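You operate a simulated robot arm through the tools that you are given. There is no shell and no other tool.

You run a simulated robot arm. Do the job below in one go: nothing can be reset, and whatever is moved stays where it is left.

## Task
Put things in order on the beech table. At the end: the red small towel from the beech table stands on top of the blue hardback book (marked "LAKES"); the black belt from the beech table stands where the red small towel stood; the blue clothes peg from the beech table stands where the grey paper ball stood; the grey paper ball from the beech table is on the brown carton; whatever was shut is shut again. Leave all else as you found it, and nothing knocked over.

Only the result counts: the job must be done as asked and must still hold three seconds after the hand-in. Knocking over, shifting, dropping, spilling or breaking anything else fails it. Flat cloth is picked up by pressing the open fingertips on it (5 to 10 N) and closing them slowly along it; thin cloth reads only 2 to 8 mm in the jaws.

## Robot
A 7-joint arm with a two-finger parallel gripper, fixed in place. Base frame: the origin is at the foot of the arm, x ahead of it, y to its left, z up; the work surface is at about z = 850. Units: mm, degrees, N and s.
With the tool pointing down near the work surface it reaches from about 240 to 680 mm from the base axis. Its first joint turns from -66.0 to 66.0 degrees. Payload 2.4 kg.
Tool frame: the origin (TCP) lies between the finger pads and is the grasp point; the fingertips stand 30 mm ahead of it; z points along the fingers, y is the line along which they close. Largest opening 94 mm; finger width 28, thickness 10; the body of the gripper, 50 by 96 mm, starts 55 mm behind the TCP.
Orientation is that of the tool frame in the base frame, as [roll, pitch, yaw] about the fixed x, y, z axes, in that order (R = Rz(yaw) Ry(pitch) Rx(roll)). With the fingers straight down and closing along the base's y, the tool's x points along the base's -x, its y along +y and its z along -z.

## Interface
- The arm moves only by the tool nudge_tool. Its argument "series" is text: rows parted by semicolons, each of 7 numbers parted by spaces: the turn, a rotation vector about the base's x, y, z in units of 180 degrees (1.0 is 180 degrees), then the shift along the base's x, y, z in units of 400 mm (1.0 is 400 mm), then the gripper command, from -1 (shut) to 1 (fully open), values between in proportion. In form: ax ay az tx ty tz jaw; .... A call has 1 to 20 rows; each row is the pose to reach, as a shift and turn from the pose commanded when the call began. A call with a number of a shift or a turn outside -1 to 1 is refused whole. Rows are played at 5 a second. More than 50 mm and 8.6 degrees between two rows, or a gripper value outside its range, and nothing of the call is played. Where a pose cannot be reached the arm comes as near as it can. A force on the tool above 40 N (or 10 N above the force at the start of the call, whichever is more), or a blocked arm, ends the call early, and 0.2 s more pass. Each finger travels about 153 mm/s and halts on what it meets, pressing with about 45 N; the grip force reading is that of the motor and also rises with nothing between the fingers. The clock runs only during rows and for 0.2 s after the last one: add rows that repeat a pose to give the fingers time. It gives the time, the measured TCP pose, the force on the tool (base axes), the opening and the grip force at its end, in the units of the frame above (readings bear some noise), with the torque about the TCP (base axes, N m) and any sound that the robot's microphone picked up.
- Cameras (640 x 400 px; columns grow to the right, rows downward): "scene" is fixed at [40.6, 477.5, 1440.3]; the picture's right is [-0.71, -0.70, 0.00], its down [-0.43, 0.44, -0.79] and it looks along [0.55, -0.56, -0.62] (base axes); focal length 367 px, centre (320, 200). "wrist" rides on the gripper at [76, 14, -102] in the tool frame; the picture's right is [-0.18, 0.98, 0.00], its down [-0.75, -0.14, -0.64] and it looks along [-0.63, -0.12, 0.77] (tool axes); focal length 243 px, centre (320, 200). There is no depth. A picture from a camera that has moved, and an enlarged one, comes with that camera's place and axes in the base frame and with its lens.
- snapshot(camera): a new picture of that camera. No time passes.
- inspect(camera, box): a new picture of the part [left, top, right, bottom] of that camera's present view, enlarged. No time passes.
- job_done(): hands the job in; it is judged then, once.

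Places have to be worked out from the pictures, the camera data and where the tool is seen. Open the gripper and draw the arm clear of the work before you hand the job in, unless the task says otherwise.

The tools are called as a command line: name --argument value ..., lists and objects as JSON in quotes. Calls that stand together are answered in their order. nudge_tool: Moves the arm, as the interface text tells. Its arguments: {"type":"object","properties":{"series":{"type":"string"}},"required":["series"]} The other tools are called the same way: snapshot (camera) takes a picture; inspect (camera, box) takes an enlarged picture of a part of a camera's view; job_done () hands the job in.

At the start:

```text
clock: 0.0
tcp_pos: [374.0, -195.4, 1117.1]
orientation: [180.0, -0.1, -179.9]
ft_force: [1.2, -0.1, 0.2]
moment: [-0.02, 0.0, -0.03]
gripper_width: 94.2
grip_force: 0.1
```

scene: 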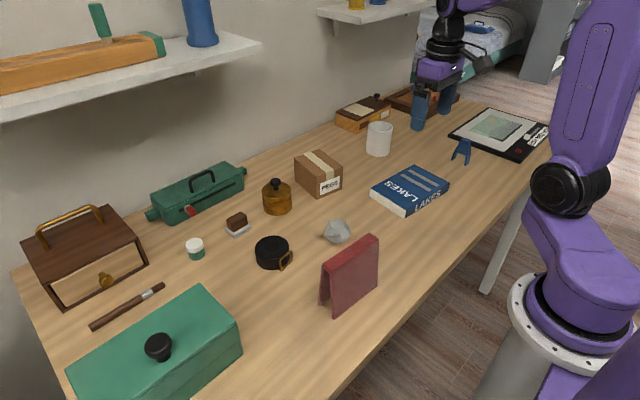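
wrist: 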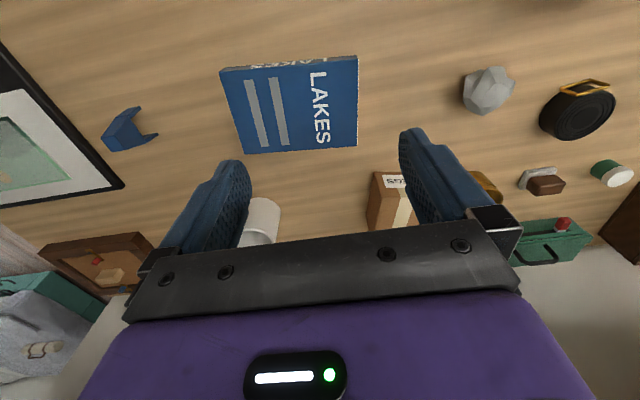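

I'll start by looking closely at the objects on the table from both cameras before I move anything.

inspect --camera "scene" --box '[220, 200, 420, 325]'

inspect --camera "scene" --box '[360, 90, 560, 215]'

inspect --camera "scene" --box '[240, 120, 400, 220]'

inspect --camera "wrist" --box '[400, 40, 640, 190]'

```text
3.20 times, centred on (320, 262) of scene
camera zoom: at [40.6, 477.5, 1440.3], right [-0.71, -0.7, 0.0], down [-0.43, 0.44, -0.79], along [0.55, -0.56, -0.62], focal length 1174 px, centre (320, 0)
```

zoom: 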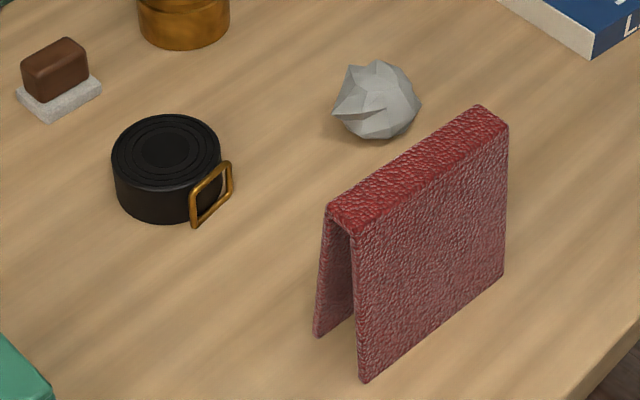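

```text
3.20 times, centred on (460, 152) of scene
camera zoom: at [40.6, 477.5, 1440.3], right [-0.71, -0.7, 0.0], down [-0.43, 0.44, -0.79], along [0.55, -0.56, -0.62], focal length 1174 px, centre (-128, 352)
```

zoom: 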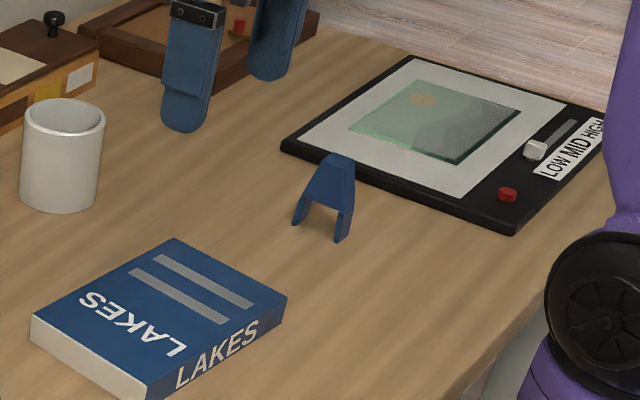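

```text
4.00 times, centred on (320, 170) of scene
camera zoom: at [40.6, 477.5, 1440.3], right [-0.71, -0.7, 0.0], down [-0.43, 0.44, -0.79], along [0.55, -0.56, -0.62], focal length 1467 px, centre (320, 320)
```

zoom: 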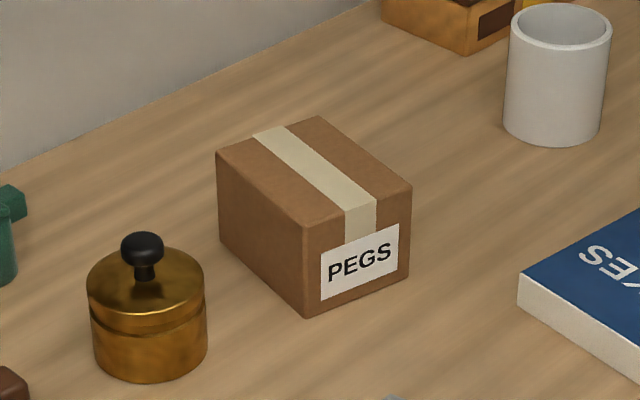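

```text
2.67 times, centred on (520, 115) of wrist
camera zoom: at [298.0, -181.1, 1218.7], right [0.18, 0.98, 0.0], down [0.75, -0.14, 0.64], along [0.63, -0.12, -0.77], focal length 647 px, centre (-213, 427)
```

zoom: 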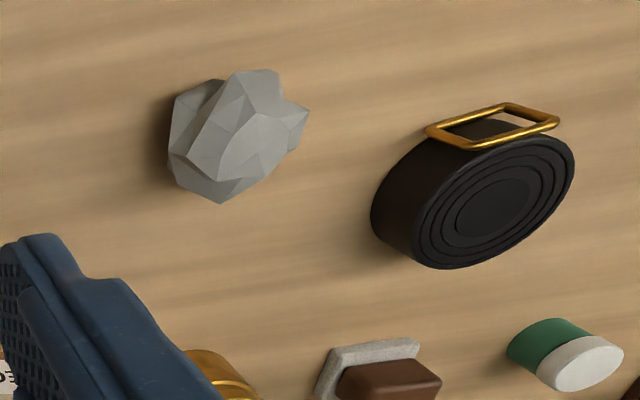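

The towel is a standing tent about 120 mm tall with its ridge along y, near (315,119). The ball is near (435,20), the belt coil near (490,161) and the peg near (396,-477). The book is centred near (412,-237), and the carton near (616,-102) with its top at about z 923. First I move high above the ball to look at it more closely.

nudge_tool --series "0 0 0 0.03 0.1 -0.02 1; 0 0 0 0.06 0.2 -0.04 1; 0 0 0 0.09 0.3 -0.07 1; 0 0 0 0.12 0.4 -0.1 1; 0 0 0 0.1525 0.5 -0.14 1; 0 0 0 0.1525 0.5385 -0.17 1; 0 0 0 0.1525 0.5385 -0.17 1"

snapshot --camera "wrist"

snapshot --camera "scene"

```text
clock: 1.6
tcp_pos: [437.0, 21.8, 1048.8]
orientation: [-179.9, 0.0, 180.0]
ft_force: [1.0, -0.2, -0.8]
moment: [0.01, 0.0, -0.02]
gripper_width: 93.9
grip_force: 0.0
```

```text
taken
camera wrist: at [360.5, 35.4, 1150.9], right [0.18, 0.98, 0.0], down [0.75, -0.14, 0.64], along [0.63, -0.12, -0.77], focal length 243 px, centre (320, 200)
```

wrist: 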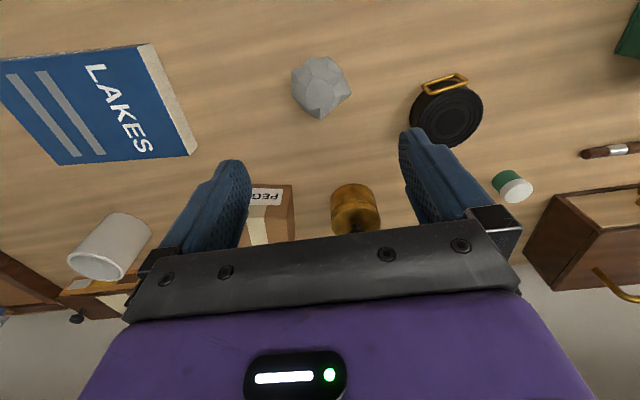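

```text
taken
```

scene: 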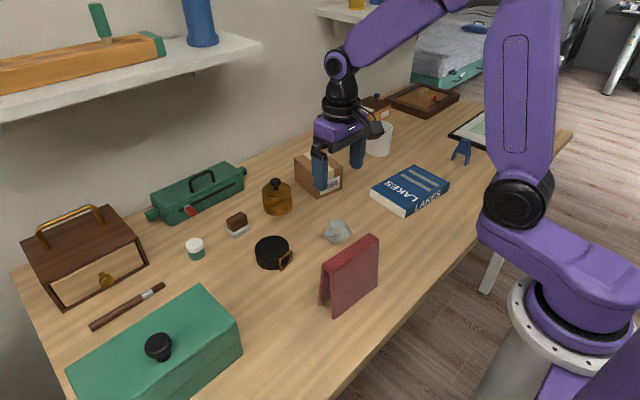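

From here I can zoom in on the ball and the belt to refine where they are.

inspect --camera "wrist" --box '[260, 30, 500, 180]'

inspect --camera "wrist" --box '[180, 140, 420, 290]'

inspect --camera "scene" --box '[290, 200, 390, 262]'

```text
2.67 times, centred on (380, 105) of wrist
camera zoom: at [360.5, 35.4, 1150.9], right [0.18, 0.98, 0.0], down [0.75, -0.14, 0.64], along [0.63, -0.12, -0.77], focal length 647 px, centre (160, 453)
```

zoom: 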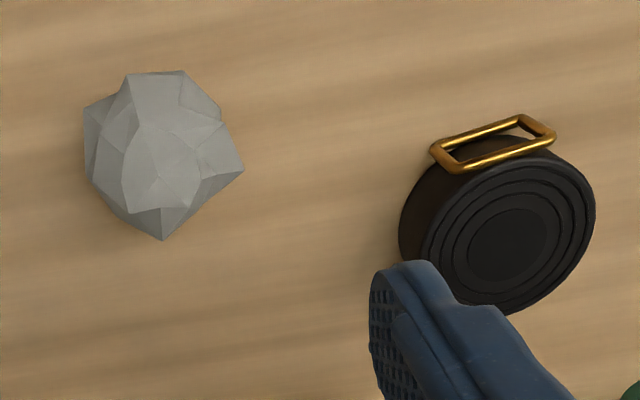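

```text
2.67 times, centred on (300, 215) of wrist
camera zoom: at [360.5, 35.4, 1150.9], right [0.18, 0.98, 0.0], down [0.75, -0.14, 0.64], along [0.63, -0.12, -0.77], focal length 647 px, centre (373, 160)
```

zoom: 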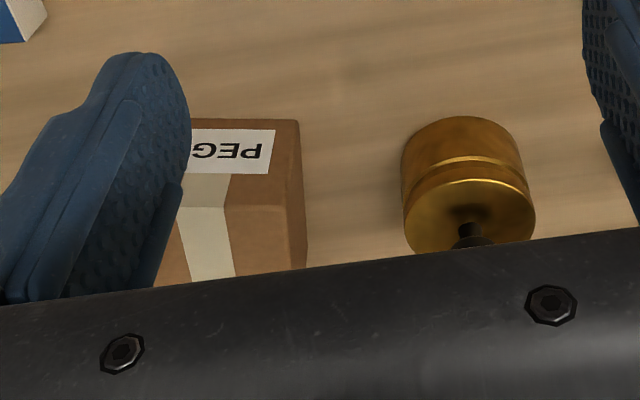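

```text
6.40 times, centred on (340, 231) of scene
camera zoom: at [40.6, 477.5, 1440.3], right [-0.71, -0.7, 0.0], down [-0.43, 0.44, -0.79], along [0.55, -0.56, -0.62], focal length 2348 px, centre (192, 2)
```

zoom: 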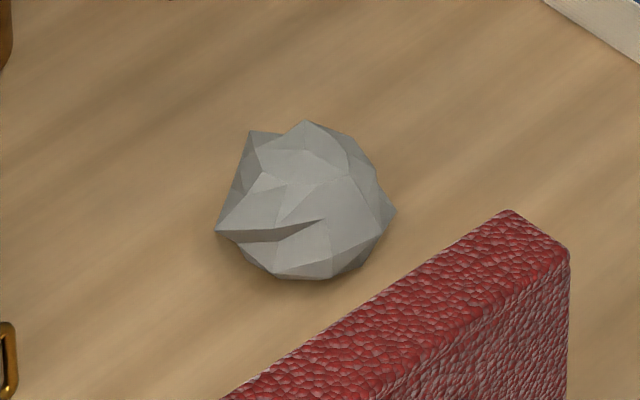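

The ball's centre works out at (434,21). Before I go down beside the tall towel, I check how far the camera housing sticks out from the gripper.

inspect --camera "scene" --box '[280, 40, 440, 200]'

```text
2.50 times, centred on (360, 120) of scene
camera zoom: at [40.6, 477.5, 1440.3], right [-0.71, -0.7, 0.0], down [-0.43, 0.44, -0.79], along [0.55, -0.56, -0.62], focal length 917 px, centre (220, 400)
```

zoom: 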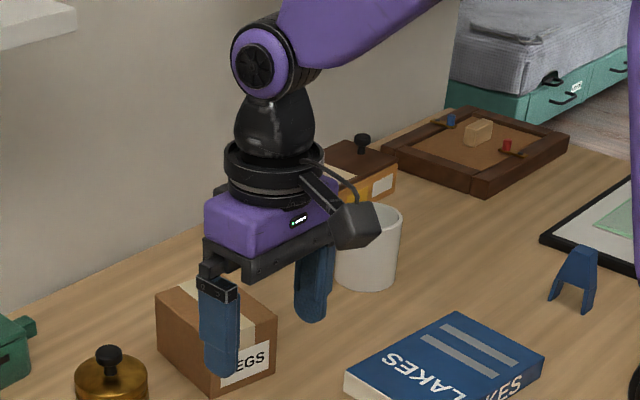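

The camera box sticks out about 90 mm toward −x, so at grasp depth it would come close to the towel's ridge. I turn the tool +45° about z so the camera points to −x/−y, then go down over the ball to TCP z of about 886.

nudge_tool --series "0 0 0.0417 0 0 -0.03 1; 0 0 0.0833 0 0 -0.06 1; 0 0 0.125 0 0 -0.09 1; 0 0 0.1667 0 0.001 -0.12 1; 0 0 0.2083 -0.001 0.002 -0.15 1; 0 0 0.25 -0.0025 0.0025 -0.18 1; 0 0 0.25 -0.0025 0.0025 -0.18 1"

snapshot --camera "wrist"

snapshot --camera "scene"

```text
clock: 3.2
tcp_pos: [434.5, 21.3, 975.1]
orientation: [-180.0, 0.0, -134.8]
ft_force: [0.4, 0.0, 0.0]
moment: [-0.01, -0.04, 0.0]
gripper_width: 93.7
grip_force: 0.0
```

```text
taken
camera wrist: at [370.6, -23.3, 1077.8], right [-0.57, 0.82, 0.0], down [0.63, 0.43, 0.64], along [0.53, 0.36, -0.77], focal length 243 px, centre (320, 200)
```

wrist: 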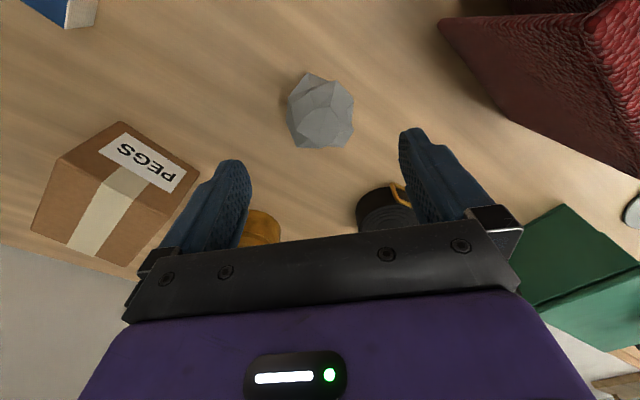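

```text
taken
```

scene: 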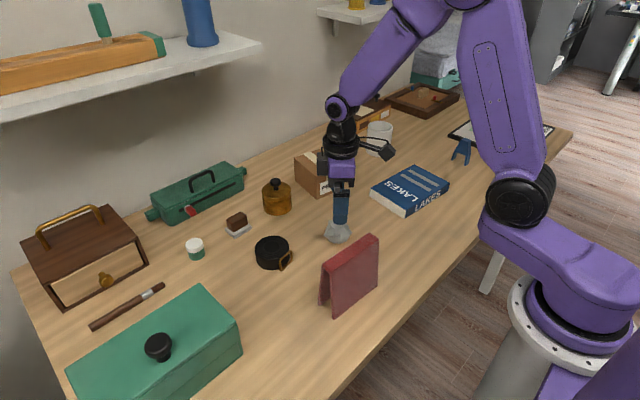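

The ball sits centred between the fingers and the towel is clear. I go straight down to z of about 885.

nudge_tool --series "0 0 0 -0.002 0 -0.06 1; 0 0 0 -0.002 0 -0.12 1; 0 0 0 -0.002 0 -0.17 1; 0 0 0 -0.002 0 -0.205 1; 0 0 0 -0.002 0 -0.228 1; 0 0 0 -0.002 0 -0.228 1"

snapshot --camera "wrist"

inspect --camera "scene" --box '[260, 130, 420, 330]'

```text
clock: 4.6
tcp_pos: [434.7, 21.6, 886.0]
orientation: [180.0, 0.0, -135.0]
ft_force: [-0.5, 0.0, 0.0]
moment: [0.01, 0.0, 0.02]
gripper_width: 93.8
grip_force: 0.1
```

```text
taken
camera wrist: at [369.8, -22.2, 987.6], right [-0.57, 0.82, 0.0], down [0.63, 0.43, 0.64], along [0.53, 0.36, -0.77], focal length 243 px, centre (320, 200)
```

wrist: 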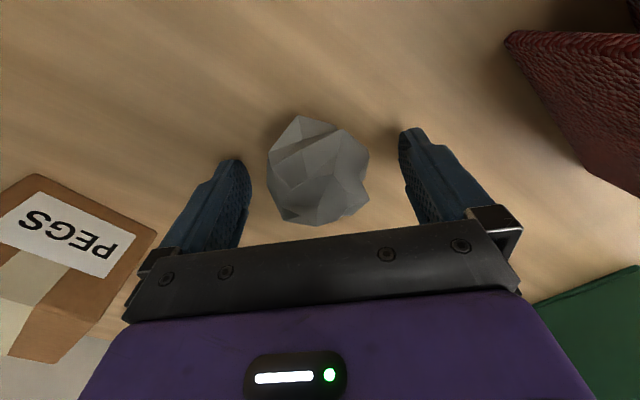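

```text
2.00 times, centred on (340, 230) of scene
camera zoom: at [40.6, 477.5, 1440.3], right [-0.71, -0.7, 0.0], down [-0.43, 0.44, -0.79], along [0.55, -0.56, -0.62], focal length 734 px, centre (280, 140)
```

zoom: 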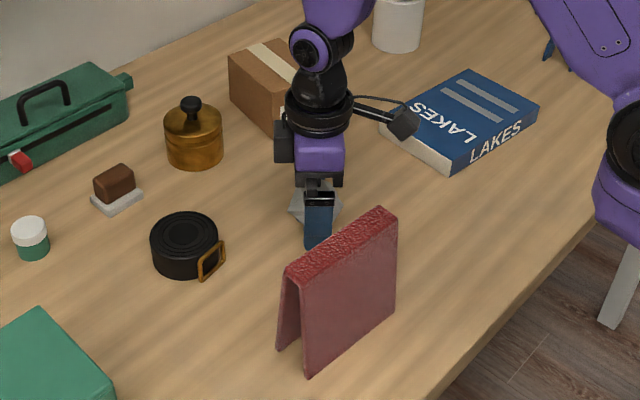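

The ball is centred between the pads. I close the gripper in steps and give it time to settle.

nudge_tool --series "0 0 0 0 0 0 0.5; 0 0 0 0 0 0 0.2; 0 0 0 0 0 0 0; 0 0 0 0 0 0 -0.2; 0 0 0 0 0 0 -0.2"

snapshot --camera "wrist"

```text
clock: 5.8
tcp_pos: [432.7, 22.0, 885.6]
orientation: [179.9, 0.0, -134.9]
ft_force: [-0.5, -1.4, -0.2]
moment: [0.0, 0.0, -0.03]
gripper_width: 51.8
grip_force: 45.0
```

```text
taken
camera wrist: at [369.7, -22.3, 987.7], right [-0.56, 0.83, 0.0], down [0.63, 0.43, 0.64], along [0.53, 0.36, -0.77], focal length 243 px, centre (320, 200)
```

wrist: 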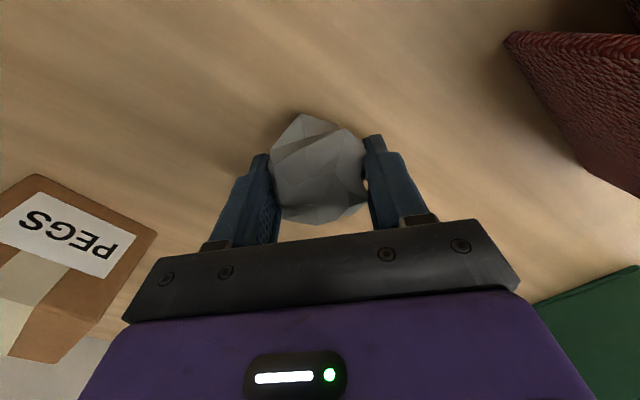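

The grip reads 51.8 mm at 45 N. I lift straight up and check that the ball comes along.

nudge_tool --series "0 0 0 0 0 0.05 -0.2; 0 0 0 0 0 0.12 -0.2; 0 0 0 0 0 0.2 -0.2; 0 0 0 0 0 0.29 -0.2; 0 0 0 0 0 0.36 -0.2; 0 0 0 0 0 0.36 -0.2"

snapshot --camera "wrist"

inspect --camera "scene" --box '[240, 80, 480, 230]'

```text
clock: 7.2
tcp_pos: [431.7, 20.8, 1029.6]
orientation: [-180.0, 0.0, -135.0]
ft_force: [-0.5, 0.0, 0.2]
moment: [0.01, -0.01, 0.0]
gripper_width: 51.8
grip_force: 44.7
```

```text
taken
camera wrist: at [368.2, -22.6, 1131.2], right [-0.56, 0.83, 0.0], down [0.63, 0.43, 0.64], along [0.53, 0.36, -0.77], focal length 243 px, centre (320, 200)
```

wrist: 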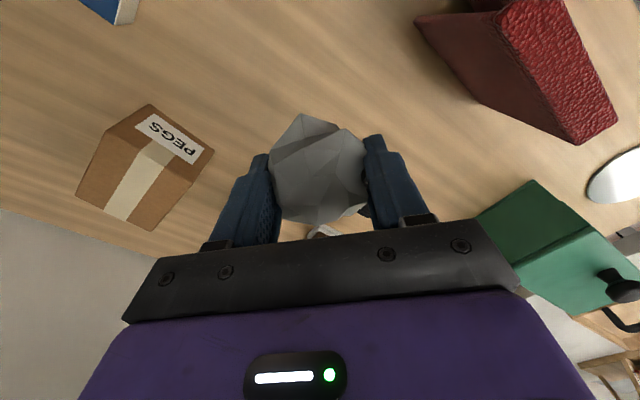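

```text
2.67 times, centred on (360, 155) of scene
camera zoom: at [40.6, 477.5, 1440.3], right [-0.71, -0.7, 0.0], down [-0.43, 0.44, -0.79], along [0.55, -0.56, -0.62], focal length 978 px, centre (213, 320)
```

zoom: 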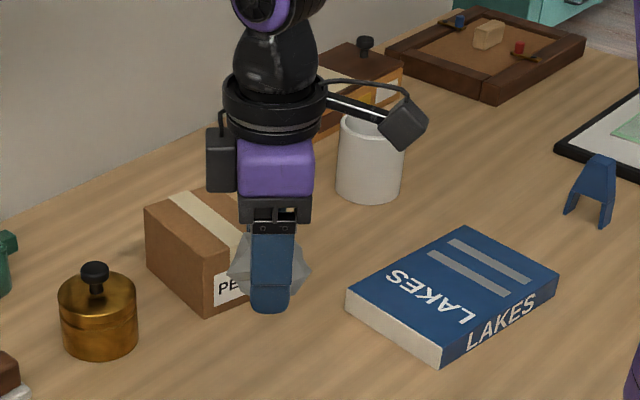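

The ball is held well. I double-check the carton's top face from the wrist before moving over it.

inspect --camera "wrist" --box '[60, 90, 252, 250]'

```text
2.50 times, centred on (156, 170) of wrist
camera zoom: at [368.2, -22.6, 1131.2], right [-0.56, 0.83, 0.0], down [0.63, 0.43, 0.64], along [0.53, 0.36, -0.77], focal length 606 px, centre (730, 275)
```

zoom: 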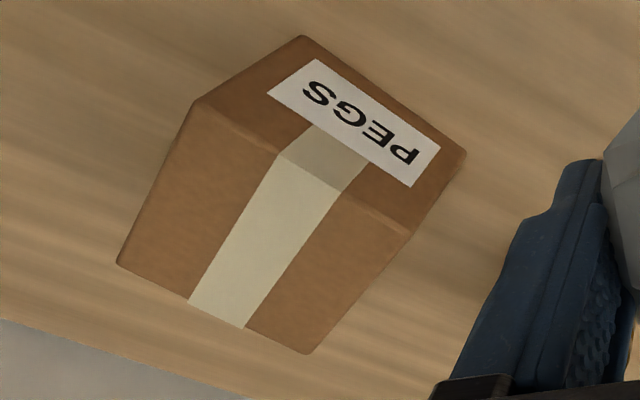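

The carton's top centre is confirmed at about (612,−101). I carry the ball over at height, then lower to just above the carton top.

nudge_tool --series "0 0 0 0.075 -0.05 0 -0.2; 0 0 0 0.15 -0.1 0 -0.2; 0 0 0 0.225 -0.15 0 -0.2; 0 0 0 0.3 -0.2 0 -0.2; 0 0 0 0.375 -0.25 0 -0.2; 0 0 0 0.445 -0.3 0 -0.2; 0 0 0 0.445 -0.3 -0.05 -0.2; 0 0 0 0.445 -0.3 -0.1 -0.2; 0 0 0 0.445 -0.3 -0.15 -0.2; 0 0 0 0.445 -0.3 -0.15 -0.2"

snapshot --camera "wrist"

inspect --camera "scene" --box '[240, 80, 400, 220]'

```text
clock: 9.4
tcp_pos: [611.7, -100.1, 969.4]
orientation: [-180.0, 0.0, -135.0]
ft_force: [-0.4, 0.8, -0.3]
moment: [-0.04, -0.01, -0.04]
gripper_width: 51.9
grip_force: 44.4
```

```text
taken
camera wrist: at [547.6, -142.9, 1071.5], right [-0.56, 0.83, 0.0], down [0.63, 0.43, 0.64], along [0.53, 0.36, -0.77], focal length 243 px, centre (320, 200)
```

wrist: 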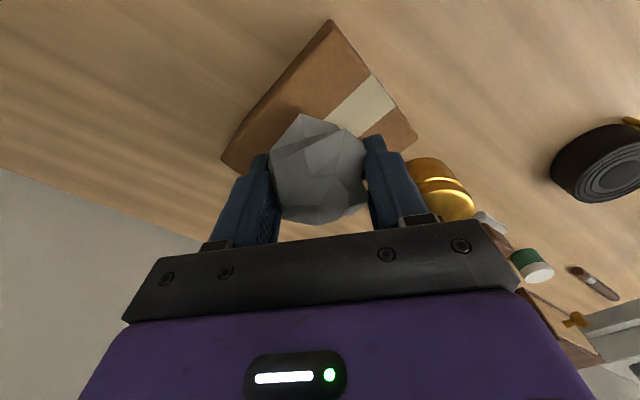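

```text
2.86 times, centred on (320, 150) of scene
camera zoom: at [40.6, 477.5, 1440.3], right [-0.71, -0.7, 0.0], down [-0.43, 0.44, -0.79], along [0.55, -0.56, -0.62], focal length 1048 px, centre (320, 343)
```

zoom: 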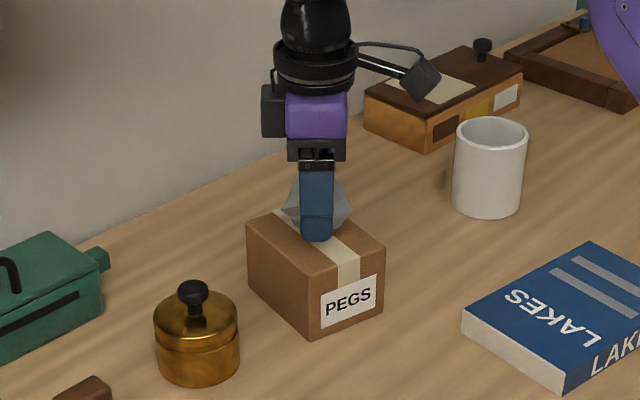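

The ball is over the middle of the carton. I lower it in small steps and watch the vertical force.

nudge_tool --series "0 0 0 0 0 -0.01 -0.2; 0 0 0 0 0 -0.015 -0.2; 0 0 0 0 0 -0.02 -0.2; 0 0 0 0 0 -0.02 -0.2"

```text
clock: 10.4
tcp_pos: [611.9, -100.6, 962.4]
orientation: [-179.9, 0.0, -134.9]
ft_force: [-1.1, 0.2, -0.2]
moment: [0.01, 0.03, -0.01]
gripper_width: 51.9
grip_force: 45.1
```

There's no contact yet at about 961, so I keep going in 1 mm steps.

nudge_tool --series "0 0 0 0 0 -0.0025 -0.2; 0 0 0 0 0 -0.005 -0.2; 0 0 0 0 0 -0.005 -0.2"

inspect --camera "wrist" --box '[220, 60, 440, 240]'

```text
clock: 11.2
tcp_pos: [611.4, -99.8, 960.7]
orientation: [-180.0, 0.1, -135.0]
ft_force: [0.5, -1.3, 9.0]
moment: [-0.06, 0.08, -0.01]
gripper_width: 51.9
grip_force: 45.0
```

```text
2.22 times, centred on (330, 150) of wrist
camera zoom: at [547.1, -143.2, 1062.3], right [-0.56, 0.83, 0.0], down [0.63, 0.43, 0.64], along [0.53, 0.36, -0.77], focal length 539 px, centre (298, 311)
```

zoom: 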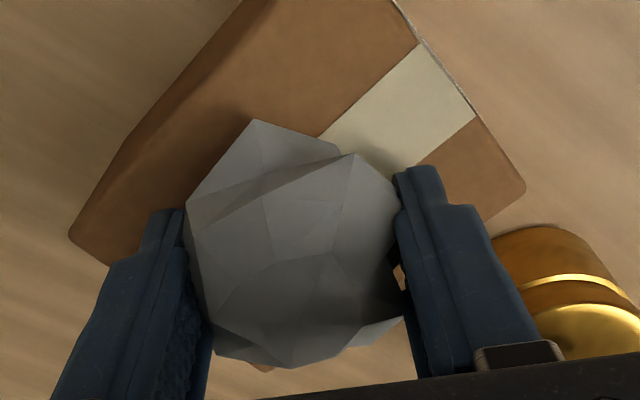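

The ball touched the carton with 9 N. I ease up half a millimetre and open gently.

nudge_tool --series "0 0 0 0 0 0.001 -0.2; 0 0 0 0 0 0.001 0.08; 0 0 0 0 0 0.001 0.14; 0 0 0 0 0 0.001 0.2; 0 0 0 0 0 0.001 0.35; 0 0 0 0 0 0.001 0.6; 0 0 0 0 0 0.001 0.9; 0 0 0 0 0 0.001 0.9"

snapshot --camera "wrist"

inspect --camera "scene" --box '[240, 80, 400, 220]'

```text
clock: 13.0
tcp_pos: [610.3, -100.7, 960.7]
orientation: [179.9, -0.1, -135.0]
ft_force: [0.6, -0.4, -0.3]
moment: [0.0, -0.01, -0.01]
gripper_width: 89.3
grip_force: 0.1
```

```text
taken
camera wrist: at [547.1, -142.9, 1061.9], right [-0.56, 0.83, 0.0], down [0.63, 0.43, 0.64], along [0.53, 0.36, -0.77], focal length 243 px, centre (320, 200)
```

wrist: 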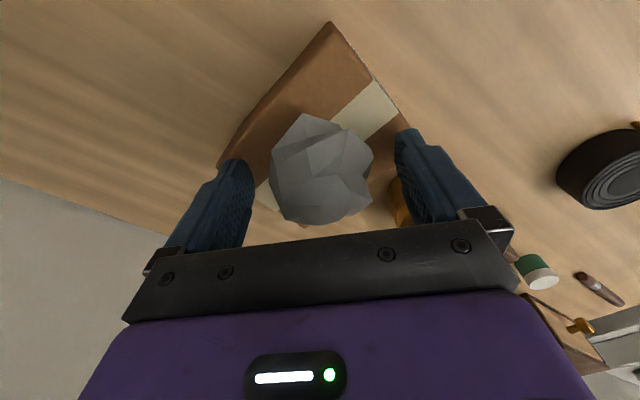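

```text
2.86 times, centred on (320, 150) of scene
camera zoom: at [40.6, 477.5, 1440.3], right [-0.71, -0.7, 0.0], down [-0.43, 0.44, -0.79], along [0.55, -0.56, -0.62], focal length 1048 px, centre (320, 343)
```

zoom: 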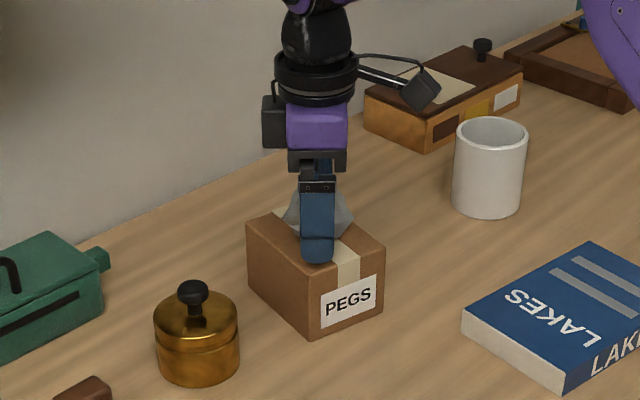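

The ball rests on the carton. I rise clear, then travel toward the peg while turning the tool back to its original yaw.

nudge_tool --series "0 0 0 0 0 0.06 0.95; 0 0 0 0 0 0.14 1; 0 0 0 0 0 0.23 1; 0 0 -0.03 -0.06 -0.09 0.25 1; 0 0 -0.06 -0.12 -0.18 0.25 1; 0 0 -0.09 -0.18 -0.27 0.25 1; 0 0 -0.12 -0.24 -0.36 0.25 1; 0 0 -0.15 -0.30 -0.45 0.25 1; 0 0 -0.18 -0.36 -0.54 0.25 1; 0 0 -0.21 -0.42 -0.63 0.25 1; 0 0 -0.23 -0.48 -0.72 0.25 1; 0 0 -0.25 -0.53 -0.80 0.25 1; 0 0 -0.25 -0.5375 -0.875 0.25 1; 0 0 -0.25 -0.5375 -0.90 0.25 1; 0 0 -0.25 -0.5375 -0.90 0.25 1"

snapshot --camera "wrist"

snapshot --camera "scene"

```text
clock: 16.2
tcp_pos: [397.6, -459.1, 1060.8]
orientation: [-180.0, -0.1, -180.0]
ft_force: [-0.1, 0.2, 0.0]
moment: [-0.02, -0.01, -0.02]
gripper_width: 93.9
grip_force: 0.1
```

```text
taken
camera wrist: at [319.7, -444.1, 1162.0], right [0.18, 0.98, 0.0], down [0.75, -0.14, 0.64], along [0.63, -0.12, -0.77], focal length 243 px, centre (320, 200)
```

wrist: 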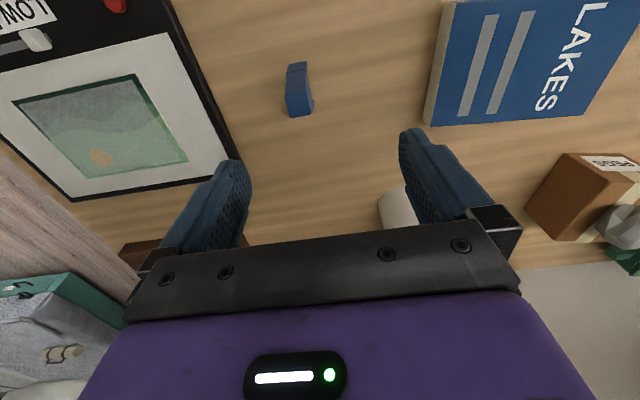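

```text
taken
```

scene: 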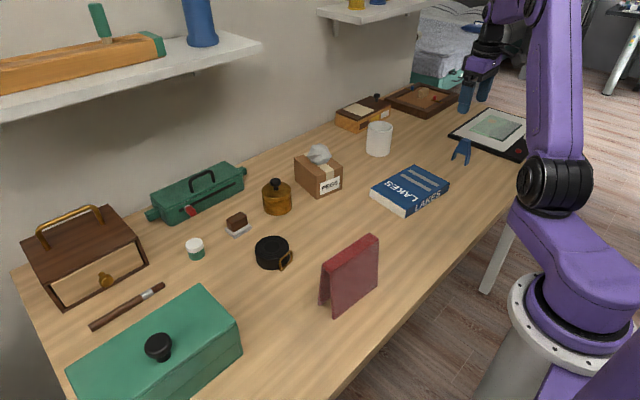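

inspect --camera "wrist" --box '[248, 40, 360, 140]'

inspect --camera "scene" --box '[430, 110, 510, 180]'

inspect --camera "scene" --box '[280, 130, 360, 200]'

```text
4.00 times, centred on (304, 90) of wrist
camera zoom: at [319.7, -444.1, 1162.0], right [0.18, 0.98, 0.0], down [0.75, -0.14, 0.64], along [0.63, -0.12, -0.77], focal length 970 px, centre (384, 640)
```

zoom: 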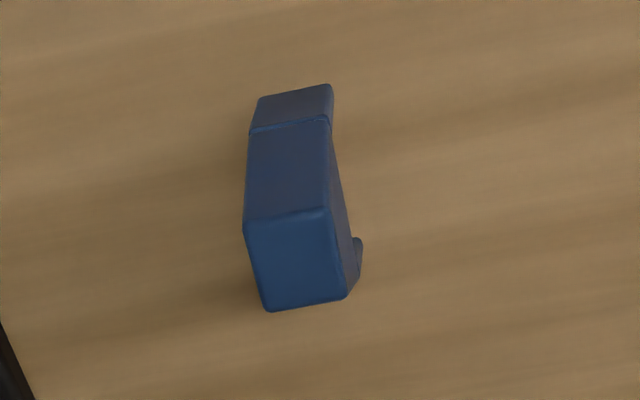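

```text
5.71 times, centred on (470, 145) of scene
camera zoom: at [40.6, 477.5, 1440.3], right [-0.71, -0.7, 0.0], down [-0.43, 0.44, -0.79], along [0.55, -0.56, -0.62], focal length 2096 px, centre (-537, 514)
```

zoom: 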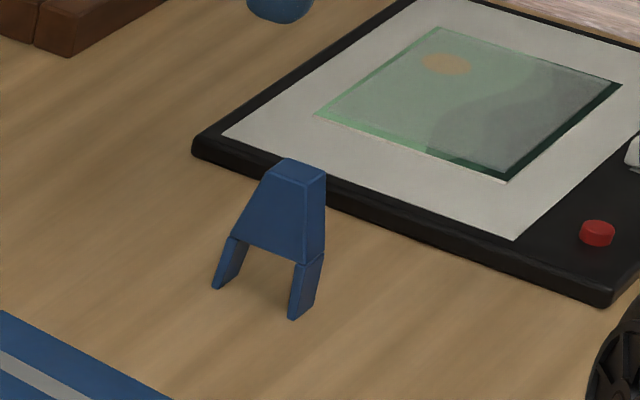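

```text
5.71 times, centred on (320, 165) of scene
camera zoom: at [40.6, 477.5, 1440.3], right [-0.71, -0.7, 0.0], down [-0.43, 0.44, -0.79], along [0.55, -0.56, -0.62], focal length 2096 px, centre (320, 400)
```

zoom: 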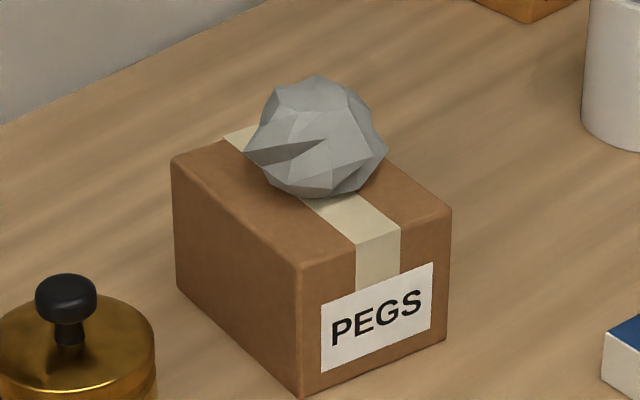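

The peg's top is 22 × 20 mm, centred at (394,−480) with its top at about z 924. Its legs are spread along x, so closing along y grips the 20 mm thickness. I line up and go down to z of about 900.

nudge_tool --series "0 0 0 -0.006 -0.053 0 1; 0 0 0 -0.006 -0.053 -0.08 1; 0 0 0 -0.006 -0.053 -0.16 1; 0 0 0 -0.006 -0.053 -0.24 1; 0 0 0 -0.006 -0.053 -0.32 1; 0 0 0 -0.006 -0.053 -0.37 1; 0 0 0 -0.006 -0.053 -0.40 1; 0 0 0 -0.006 -0.053 -0.40 1"

snapshot --camera "wrist"

inspect --camera "scene" --box '[400, 70, 560, 190]'

```text
clock: 18.0
tcp_pos: [393.4, -479.9, 898.9]
orientation: [-179.9, 0.0, -180.0]
ft_force: [0.2, 0.1, 0.5]
moment: [0.0, 0.0, -0.03]
gripper_width: 93.9
grip_force: 0.0
```

```text
taken
camera wrist: at [316.8, -465.7, 1001.2], right [0.18, 0.98, 0.0], down [0.75, -0.14, 0.64], along [0.63, -0.12, -0.77], focal length 243 px, centre (320, 200)
```

wrist: 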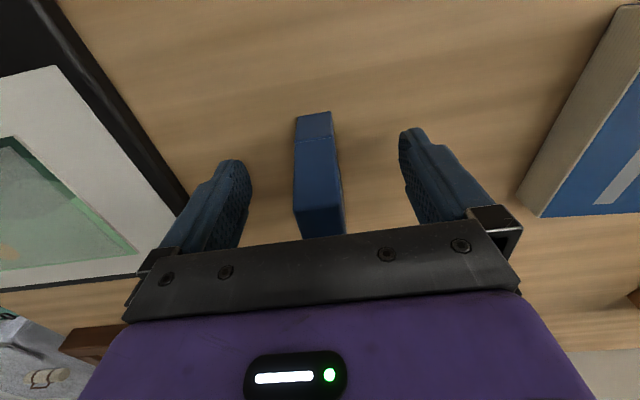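

```text
3.33 times, centred on (480, 130) of scene
camera zoom: at [40.6, 477.5, 1440.3], right [-0.71, -0.7, 0.0], down [-0.43, 0.44, -0.79], along [0.55, -0.56, -0.62], focal length 1223 px, centre (-213, 433)
```

zoom: 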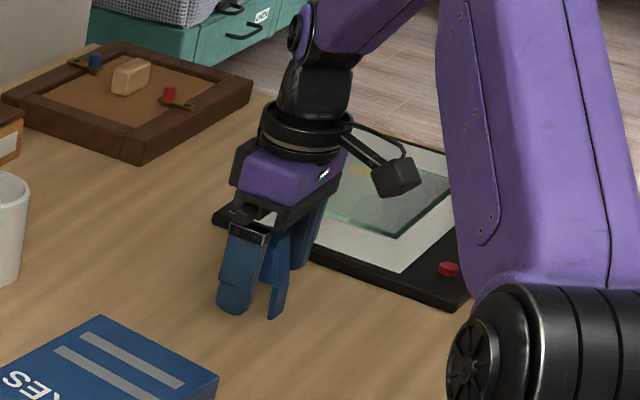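

The peg is centred between the fingers, so I close gradually.

nudge_tool --series "0 0 0 0 0 0 0.5; 0 0 0 0 0 0 0; 0 0 0 0 0 0 -0.4; 0 0 0 0 0 0 -0.6; 0 0 0 0 0 0 -0.8; 0 0 0 0 0 0 -0.8; 0 0 0 0 0 0 -0.8"

snapshot --camera "wrist"

```text
clock: 19.6
tcp_pos: [393.0, -480.6, 899.1]
orientation: [180.0, -0.1, -179.9]
ft_force: [0.6, 0.5, 0.4]
moment: [0.0, 0.0, 0.01]
gripper_width: 24.9
grip_force: 45.4
```

```text
taken
camera wrist: at [316.8, -465.7, 1001.5], right [0.18, 0.98, 0.0], down [0.75, -0.14, 0.64], along [0.63, -0.12, -0.77], focal length 243 px, centre (320, 200)
```

wrist: 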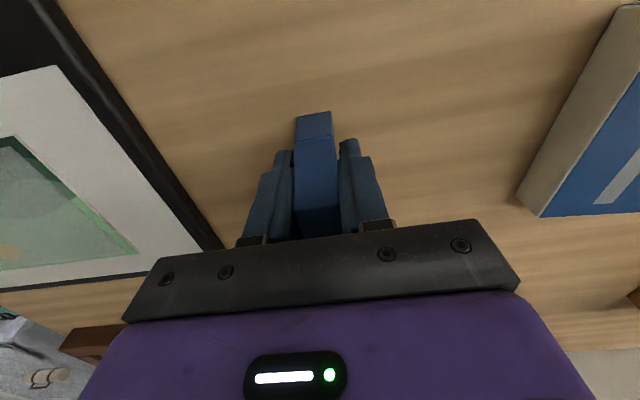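

The grip is firm at 24.9 mm. I lift and carry the peg in the +y direction over the book. The shift limit means this takes two calls.

nudge_tool --series "0 0 0 0 0 0.03 -0.8; 0 0 0 0 0 0.09 -0.8; 0 0 0 0 0 0.18 -0.8; 0 0 0 0 0 0.28 -0.8; 0 0 0 0.01 0.1 0.28 -0.8; 0 0 0 0.02 0.2 0.28 -0.8; 0 0 0 0.03 0.3 0.28 -0.8; 0 0 0 0.04 0.4 0.28 -0.8; 0 0 0 0.05 0.5 0.28 -0.8; 0 0 0 0.06 0.6 0.28 -0.8; 0 0 0 0.07 0.7 0.28 -0.8; 0 0 0 0.08 0.8 0.28 -0.8; 0 0 0 0.08 0.8 0.28 -0.8"

snapshot --camera "wrist"

snapshot --camera "scene"

```text
clock: 22.4
tcp_pos: [426.9, -159.7, 1011.0]
orientation: [180.0, 0.1, 180.0]
ft_force: [-0.2, 0.8, 0.3]
moment: [-0.01, -0.04, 0.01]
gripper_width: 25.0
grip_force: 45.0
```

```text
taken
camera wrist: at [350.8, -145.0, 1113.2], right [0.18, 0.98, 0.0], down [0.75, -0.14, 0.64], along [0.63, -0.12, -0.77], focal length 243 px, centre (320, 200)
```

wrist: 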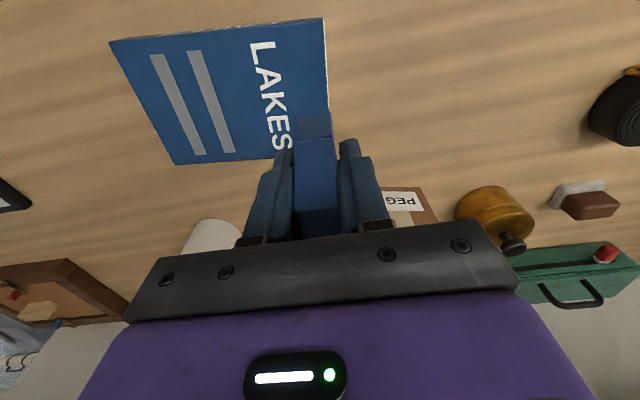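

```text
taken
```

scene: 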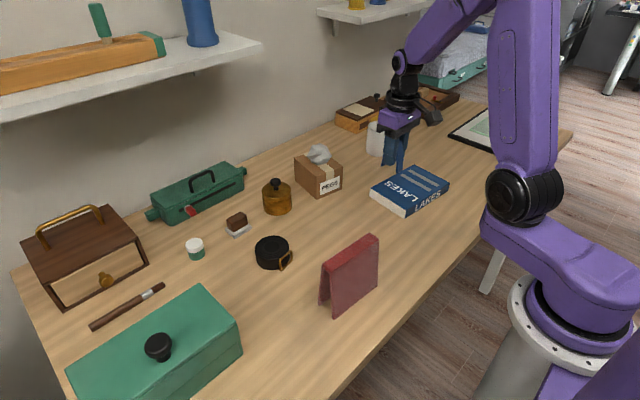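

The peg is still held and everything else is undisturbed. I continue to the ball's old spot at (433,20) with a +30° yaw for clearance from the towel, stopping a little above the table.

nudge_tool --series "0 0 0.0333 0.005 0.1 0 -0.8; 0 0 0.0667 0.01 0.2 0 -0.8; 0 0 0.1 0.015 0.3 0 -0.8; 0 0 0.1333 0.0175 0.4 0 -0.8; 0 0 0.1667 0.0175 0.45 0 -0.8; 0 0 0.1667 0.0175 0.45 -0.08 -0.8; 0 0 0.1667 0.0175 0.45 -0.16 -0.8; 0 0 0.1667 0.0175 0.45 -0.22 -0.8; 0 0 0.1667 0.0175 0.45 -0.26 -0.8; 0 0 0.1667 0.0175 0.45 -0.26 -0.8"

inspect --camera "scene" --box '[260, 130, 420, 330]'

snapshot --camera "wrist"

```text
clock: 24.6
tcp_pos: [433.8, 19.9, 908.3]
orientation: [-180.0, -0.1, -150.0]
ft_force: [0.3, 0.0, 0.1]
moment: [0.0, -0.01, 0.01]
gripper_width: 24.7
grip_force: 44.9
```

```text
2.00 times, centred on (340, 230) of scene
camera zoom: at [40.6, 477.5, 1440.3], right [-0.71, -0.7, 0.0], down [-0.43, 0.44, -0.79], along [0.55, -0.56, -0.62], focal length 734 px, centre (280, 140)
```

zoom: 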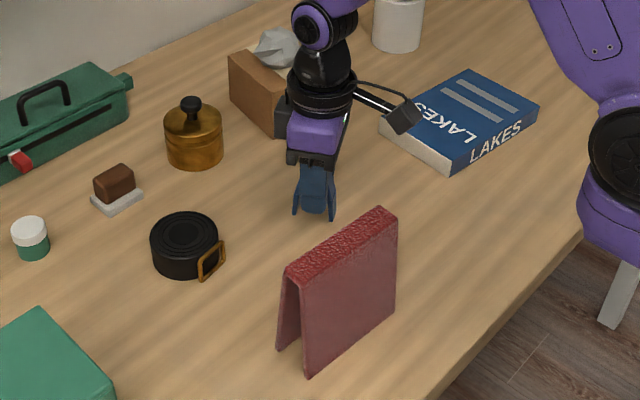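

```text
taken
camera wrist: at [360.2, -6.6, 1010.5], right [-0.33, 0.94, 0.0], down [0.72, 0.25, 0.64], along [0.61, 0.21, -0.77], focal length 243 px, centre (320, 200)
```

wrist: 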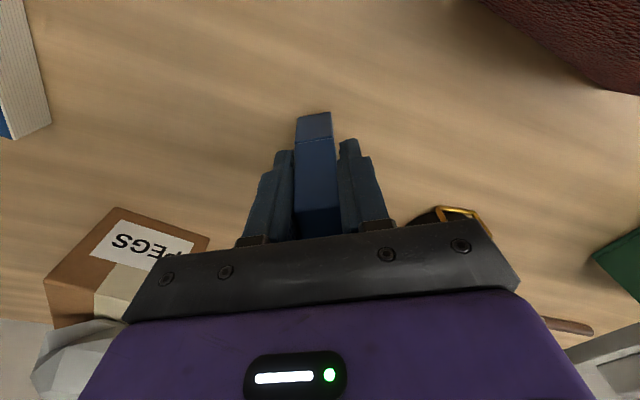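

I lower the last 8–9 mm gently, feeling for contact.

nudge_tool --series "0 0 0 0 0 -0.01 -0.8; 0 0 0 0 0 -0.016 -0.8; 0 0 0 0 0 -0.0195 -0.8; 0 0 0 0 0 -0.0215 -0.8; 0 0 0 0 0 -0.0215 -0.8"

```text
clock: 25.8
tcp_pos: [433.6, 20.2, 899.8]
orientation: [-179.9, 0.0, -150.1]
ft_force: [-0.1, -1.1, 7.1]
moment: [-0.05, 0.03, 0.0]
gripper_width: 25.0
grip_force: 44.5
```

The 7 N reading shows the peg's feet are on the table. I open gently and look.

nudge_tool --series "0 0 0 0 0 0.0012 -0.8; 0 0 0 0 0 0.0012 -0.47; 0 0 0 0 0 0.0012 -0.43; 0 0 0 0 0 0.0012 -0.35; 0 0 0 0 0 0.0012 -0.2; 0 0 0 0 0 0.0012 0.1; 0 0 0 0 0 0.0012 0.5; 0 0 0 0 0 0.0012 0.5"

snapshot --camera "wrist"

```text
clock: 27.6
tcp_pos: [431.8, 20.2, 899.9]
orientation: [-179.9, 0.0, -150.0]
ft_force: [0.3, 0.2, 0.2]
moment: [-0.01, 0.01, 0.0]
gripper_width: 70.3
grip_force: 0.0
```

```text
taken
camera wrist: at [359.7, -5.9, 1001.6], right [-0.33, 0.94, 0.0], down [0.72, 0.25, 0.64], along [0.61, 0.21, -0.77], focal length 243 px, centre (320, 200)
```

wrist: 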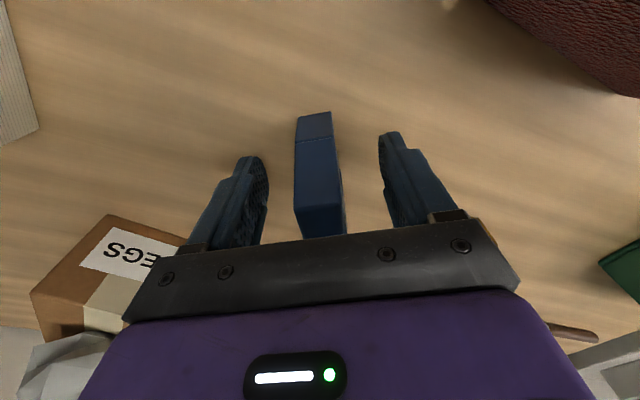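

The peg stands on its own at the ball's old place. I rise straight up to about z 1050, then go over the towel's ridge at (316,118), turning the tool so it closes along x.

nudge_tool --series "0 0 0 0 0 0.05 0.6; 0 0 0 0 0 0.15 1; 0 0 0 0 0 0.26 1; 0 0 0 0 0 0.375 1; 0 0 0.0392 -0.04 0.03 0.4 1; 0 0 0.0785 -0.08 0.06 0.42 1; 0 0 0.1177 -0.12 0.09 0.42 1; 0 0 0.157 -0.16 0.12 0.42 1; 0 0 0.1962 -0.20 0.15 0.42 1; 0 0 0.2354 -0.24 0.18 0.42 1; 0 0 0.2747 -0.27 0.21 0.42 1; 0 0 0.3139 -0.291 0.245 0.42 1; 0 0 0.3139 -0.291 0.245 0.42 1"

snapshot --camera "wrist"

snapshot --camera "scene"

```text
clock: 30.4
tcp_pos: [317.0, 118.6, 1066.5]
orientation: [-180.0, 0.0, -93.4]
ft_force: [-0.6, 0.5, -0.7]
moment: [-0.01, -0.05, -0.03]
gripper_width: 93.9
grip_force: 0.0
```

```text
taken
camera wrist: at [298.2, 43.2, 1168.1], right [-0.97, 0.24, 0.0], down [0.18, 0.74, 0.64], along [0.15, 0.62, -0.77], focal length 243 px, centre (320, 200)
```

wrist: 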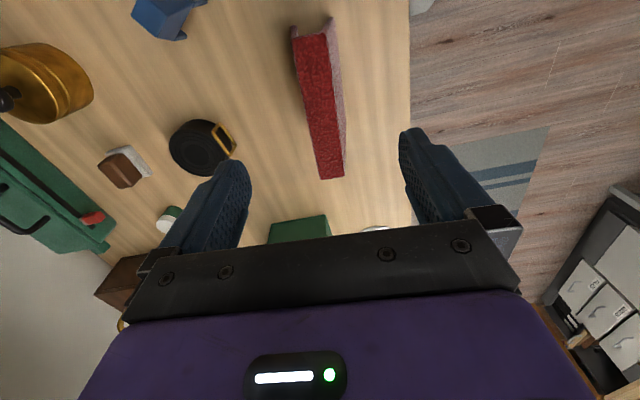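

```text
taken
```

scene: 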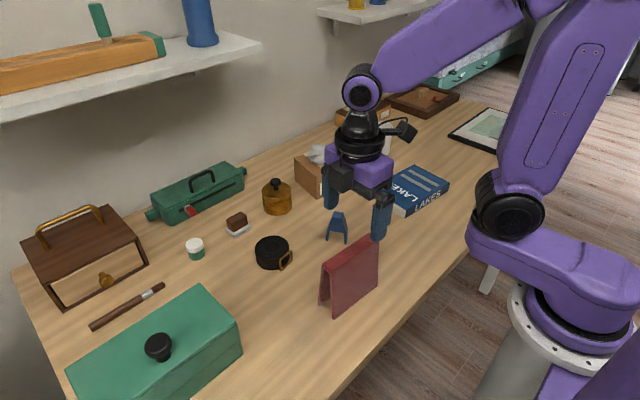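

The turn worked (yaw −93.4°). I zoom in on the ridge from the wrist and check the peg in the scene.

inspect --camera "wrist" --box '[250, 10, 410, 190]'

inspect --camera "scene" --box '[250, 190, 420, 320]'

```text
2.22 times, centred on (330, 100) of wrist
camera zoom: at [298.2, 43.2, 1168.1], right [-0.97, 0.24, 0.0], down [0.18, 0.74, 0.64], along [0.15, 0.62, -0.77], focal length 539 px, centre (298, 422)
```

zoom: 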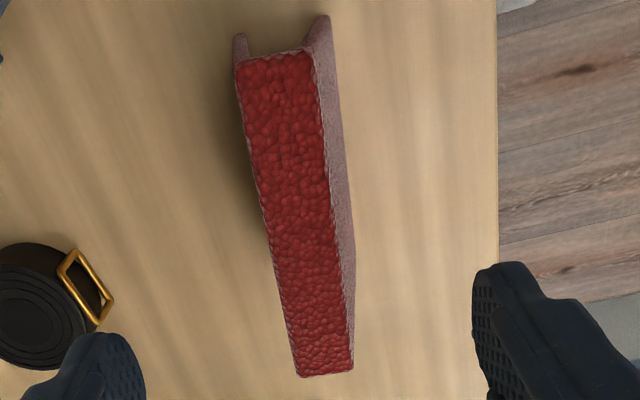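

```text
3.08 times, centred on (335, 255) of scene
camera zoom: at [40.6, 477.5, 1440.3], right [-0.71, -0.7, 0.0], down [-0.43, 0.44, -0.79], along [0.55, -0.56, -0.62], focal length 1129 px, centre (274, 31)
```

zoom: 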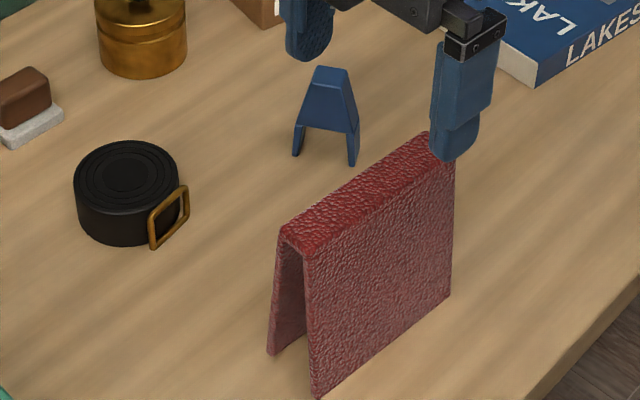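

The ridge centre refines to (314,119) with a tilt of about 4.3°. I make that small correction and go down to TCP z of about 955, fingertips astride the ridge.

nudge_tool --series "0 0 -0.0044 -0.0065 0.001 -0.04 1; 0 0 -0.0044 -0.0065 0.001 -0.1 1; 0 0 -0.0044 -0.0065 0.001 -0.17 1; 0 0 -0.0044 -0.0065 0.001 -0.23 1; 0 0 -0.0044 -0.0065 0.001 -0.279 1; 0 0 -0.0044 -0.0065 0.001 -0.279 1"

snapshot --camera "wrist"

inspect --camera "scene" --box '[250, 150, 420, 320]'

```text
clock: 31.8
tcp_pos: [313.8, 118.9, 955.1]
orientation: [179.9, -0.1, -94.2]
ft_force: [-0.8, -0.1, 0.2]
moment: [0.01, 0.03, 0.01]
gripper_width: 94.1
grip_force: 0.1
```

```text
taken
camera wrist: at [293.3, 43.9, 1056.7], right [-0.97, 0.26, 0.0], down [0.2, 0.74, 0.64], along [0.17, 0.62, -0.77], focal length 243 px, centre (320, 200)
```

wrist: 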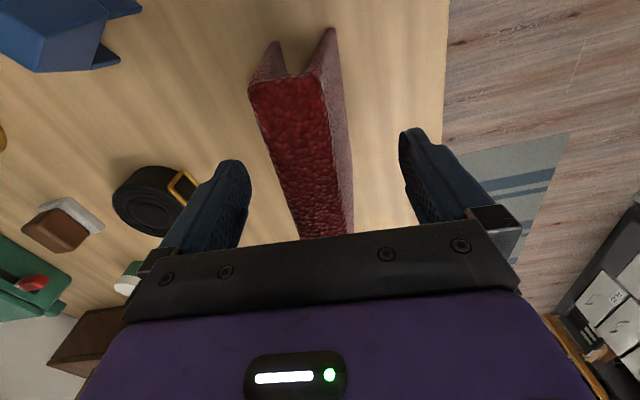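

```text
2.35 times, centred on (335, 235) of scene
camera zoom: at [40.6, 477.5, 1440.3], right [-0.71, -0.7, 0.0], down [-0.43, 0.44, -0.79], along [0.55, -0.56, -0.62], focal length 863 px, centre (285, 118)
```

zoom: 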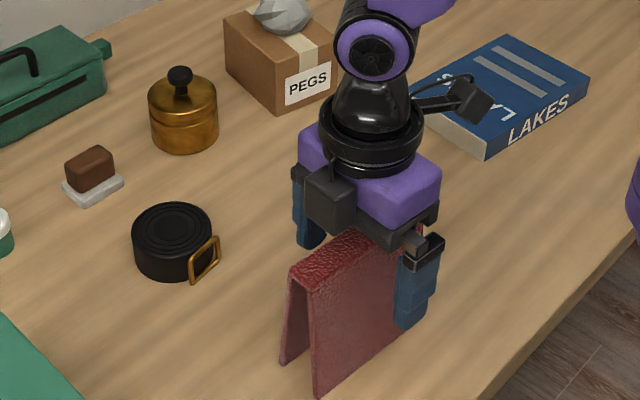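

The ridge is centred between the fingers. I close slowly on it.

nudge_tool --series "0 0 0 0 0 0 0.5; 0 0 0 0 0 0 0; 0 0 0 0 0 0 -0.2; 0 0 0 0 0 0 -0.3; 0 0 0 0 0 0 -0.4; 0 0 0 0 0 0 -0.5; 0 0 0 0 0 0 -0.6; 0 0 0 0 0 0 -0.6"

snapshot --camera "wrist"

inspect --camera "scene" --box '[250, 150, 420, 320]'

```text
clock: 33.6
tcp_pos: [313.9, 119.1, 956.2]
orientation: [-180.0, 0.0, -94.3]
ft_force: [-0.1, -0.2, -0.7]
moment: [0.02, 0.02, -0.01]
gripper_width: 32.6
grip_force: 44.7
```

```text
taken
camera wrist: at [293.3, 43.9, 1057.0], right [-0.97, 0.26, 0.0], down [0.2, 0.74, 0.64], along [0.16, 0.62, -0.77], focal length 243 px, centre (320, 200)
```

wrist: 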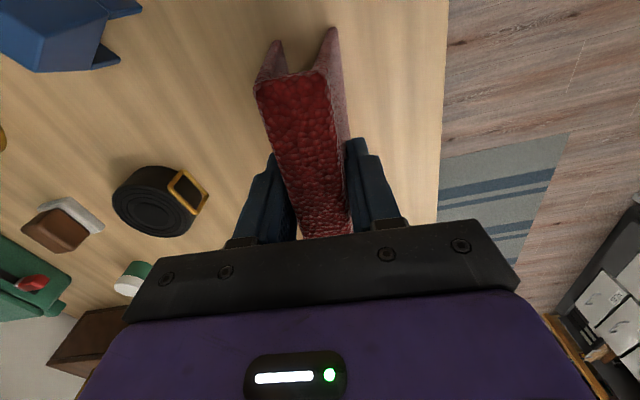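

```text
2.35 times, centred on (335, 235) of scene
camera zoom: at [40.6, 477.5, 1440.3], right [-0.71, -0.7, 0.0], down [-0.43, 0.44, -0.79], along [0.55, -0.56, -0.62], focal length 863 px, centre (285, 118)
```

zoom: 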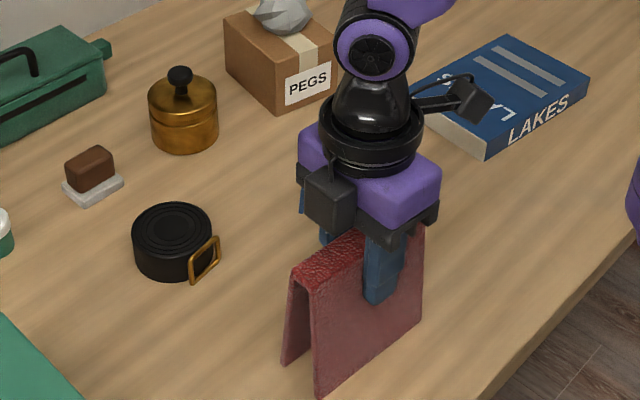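

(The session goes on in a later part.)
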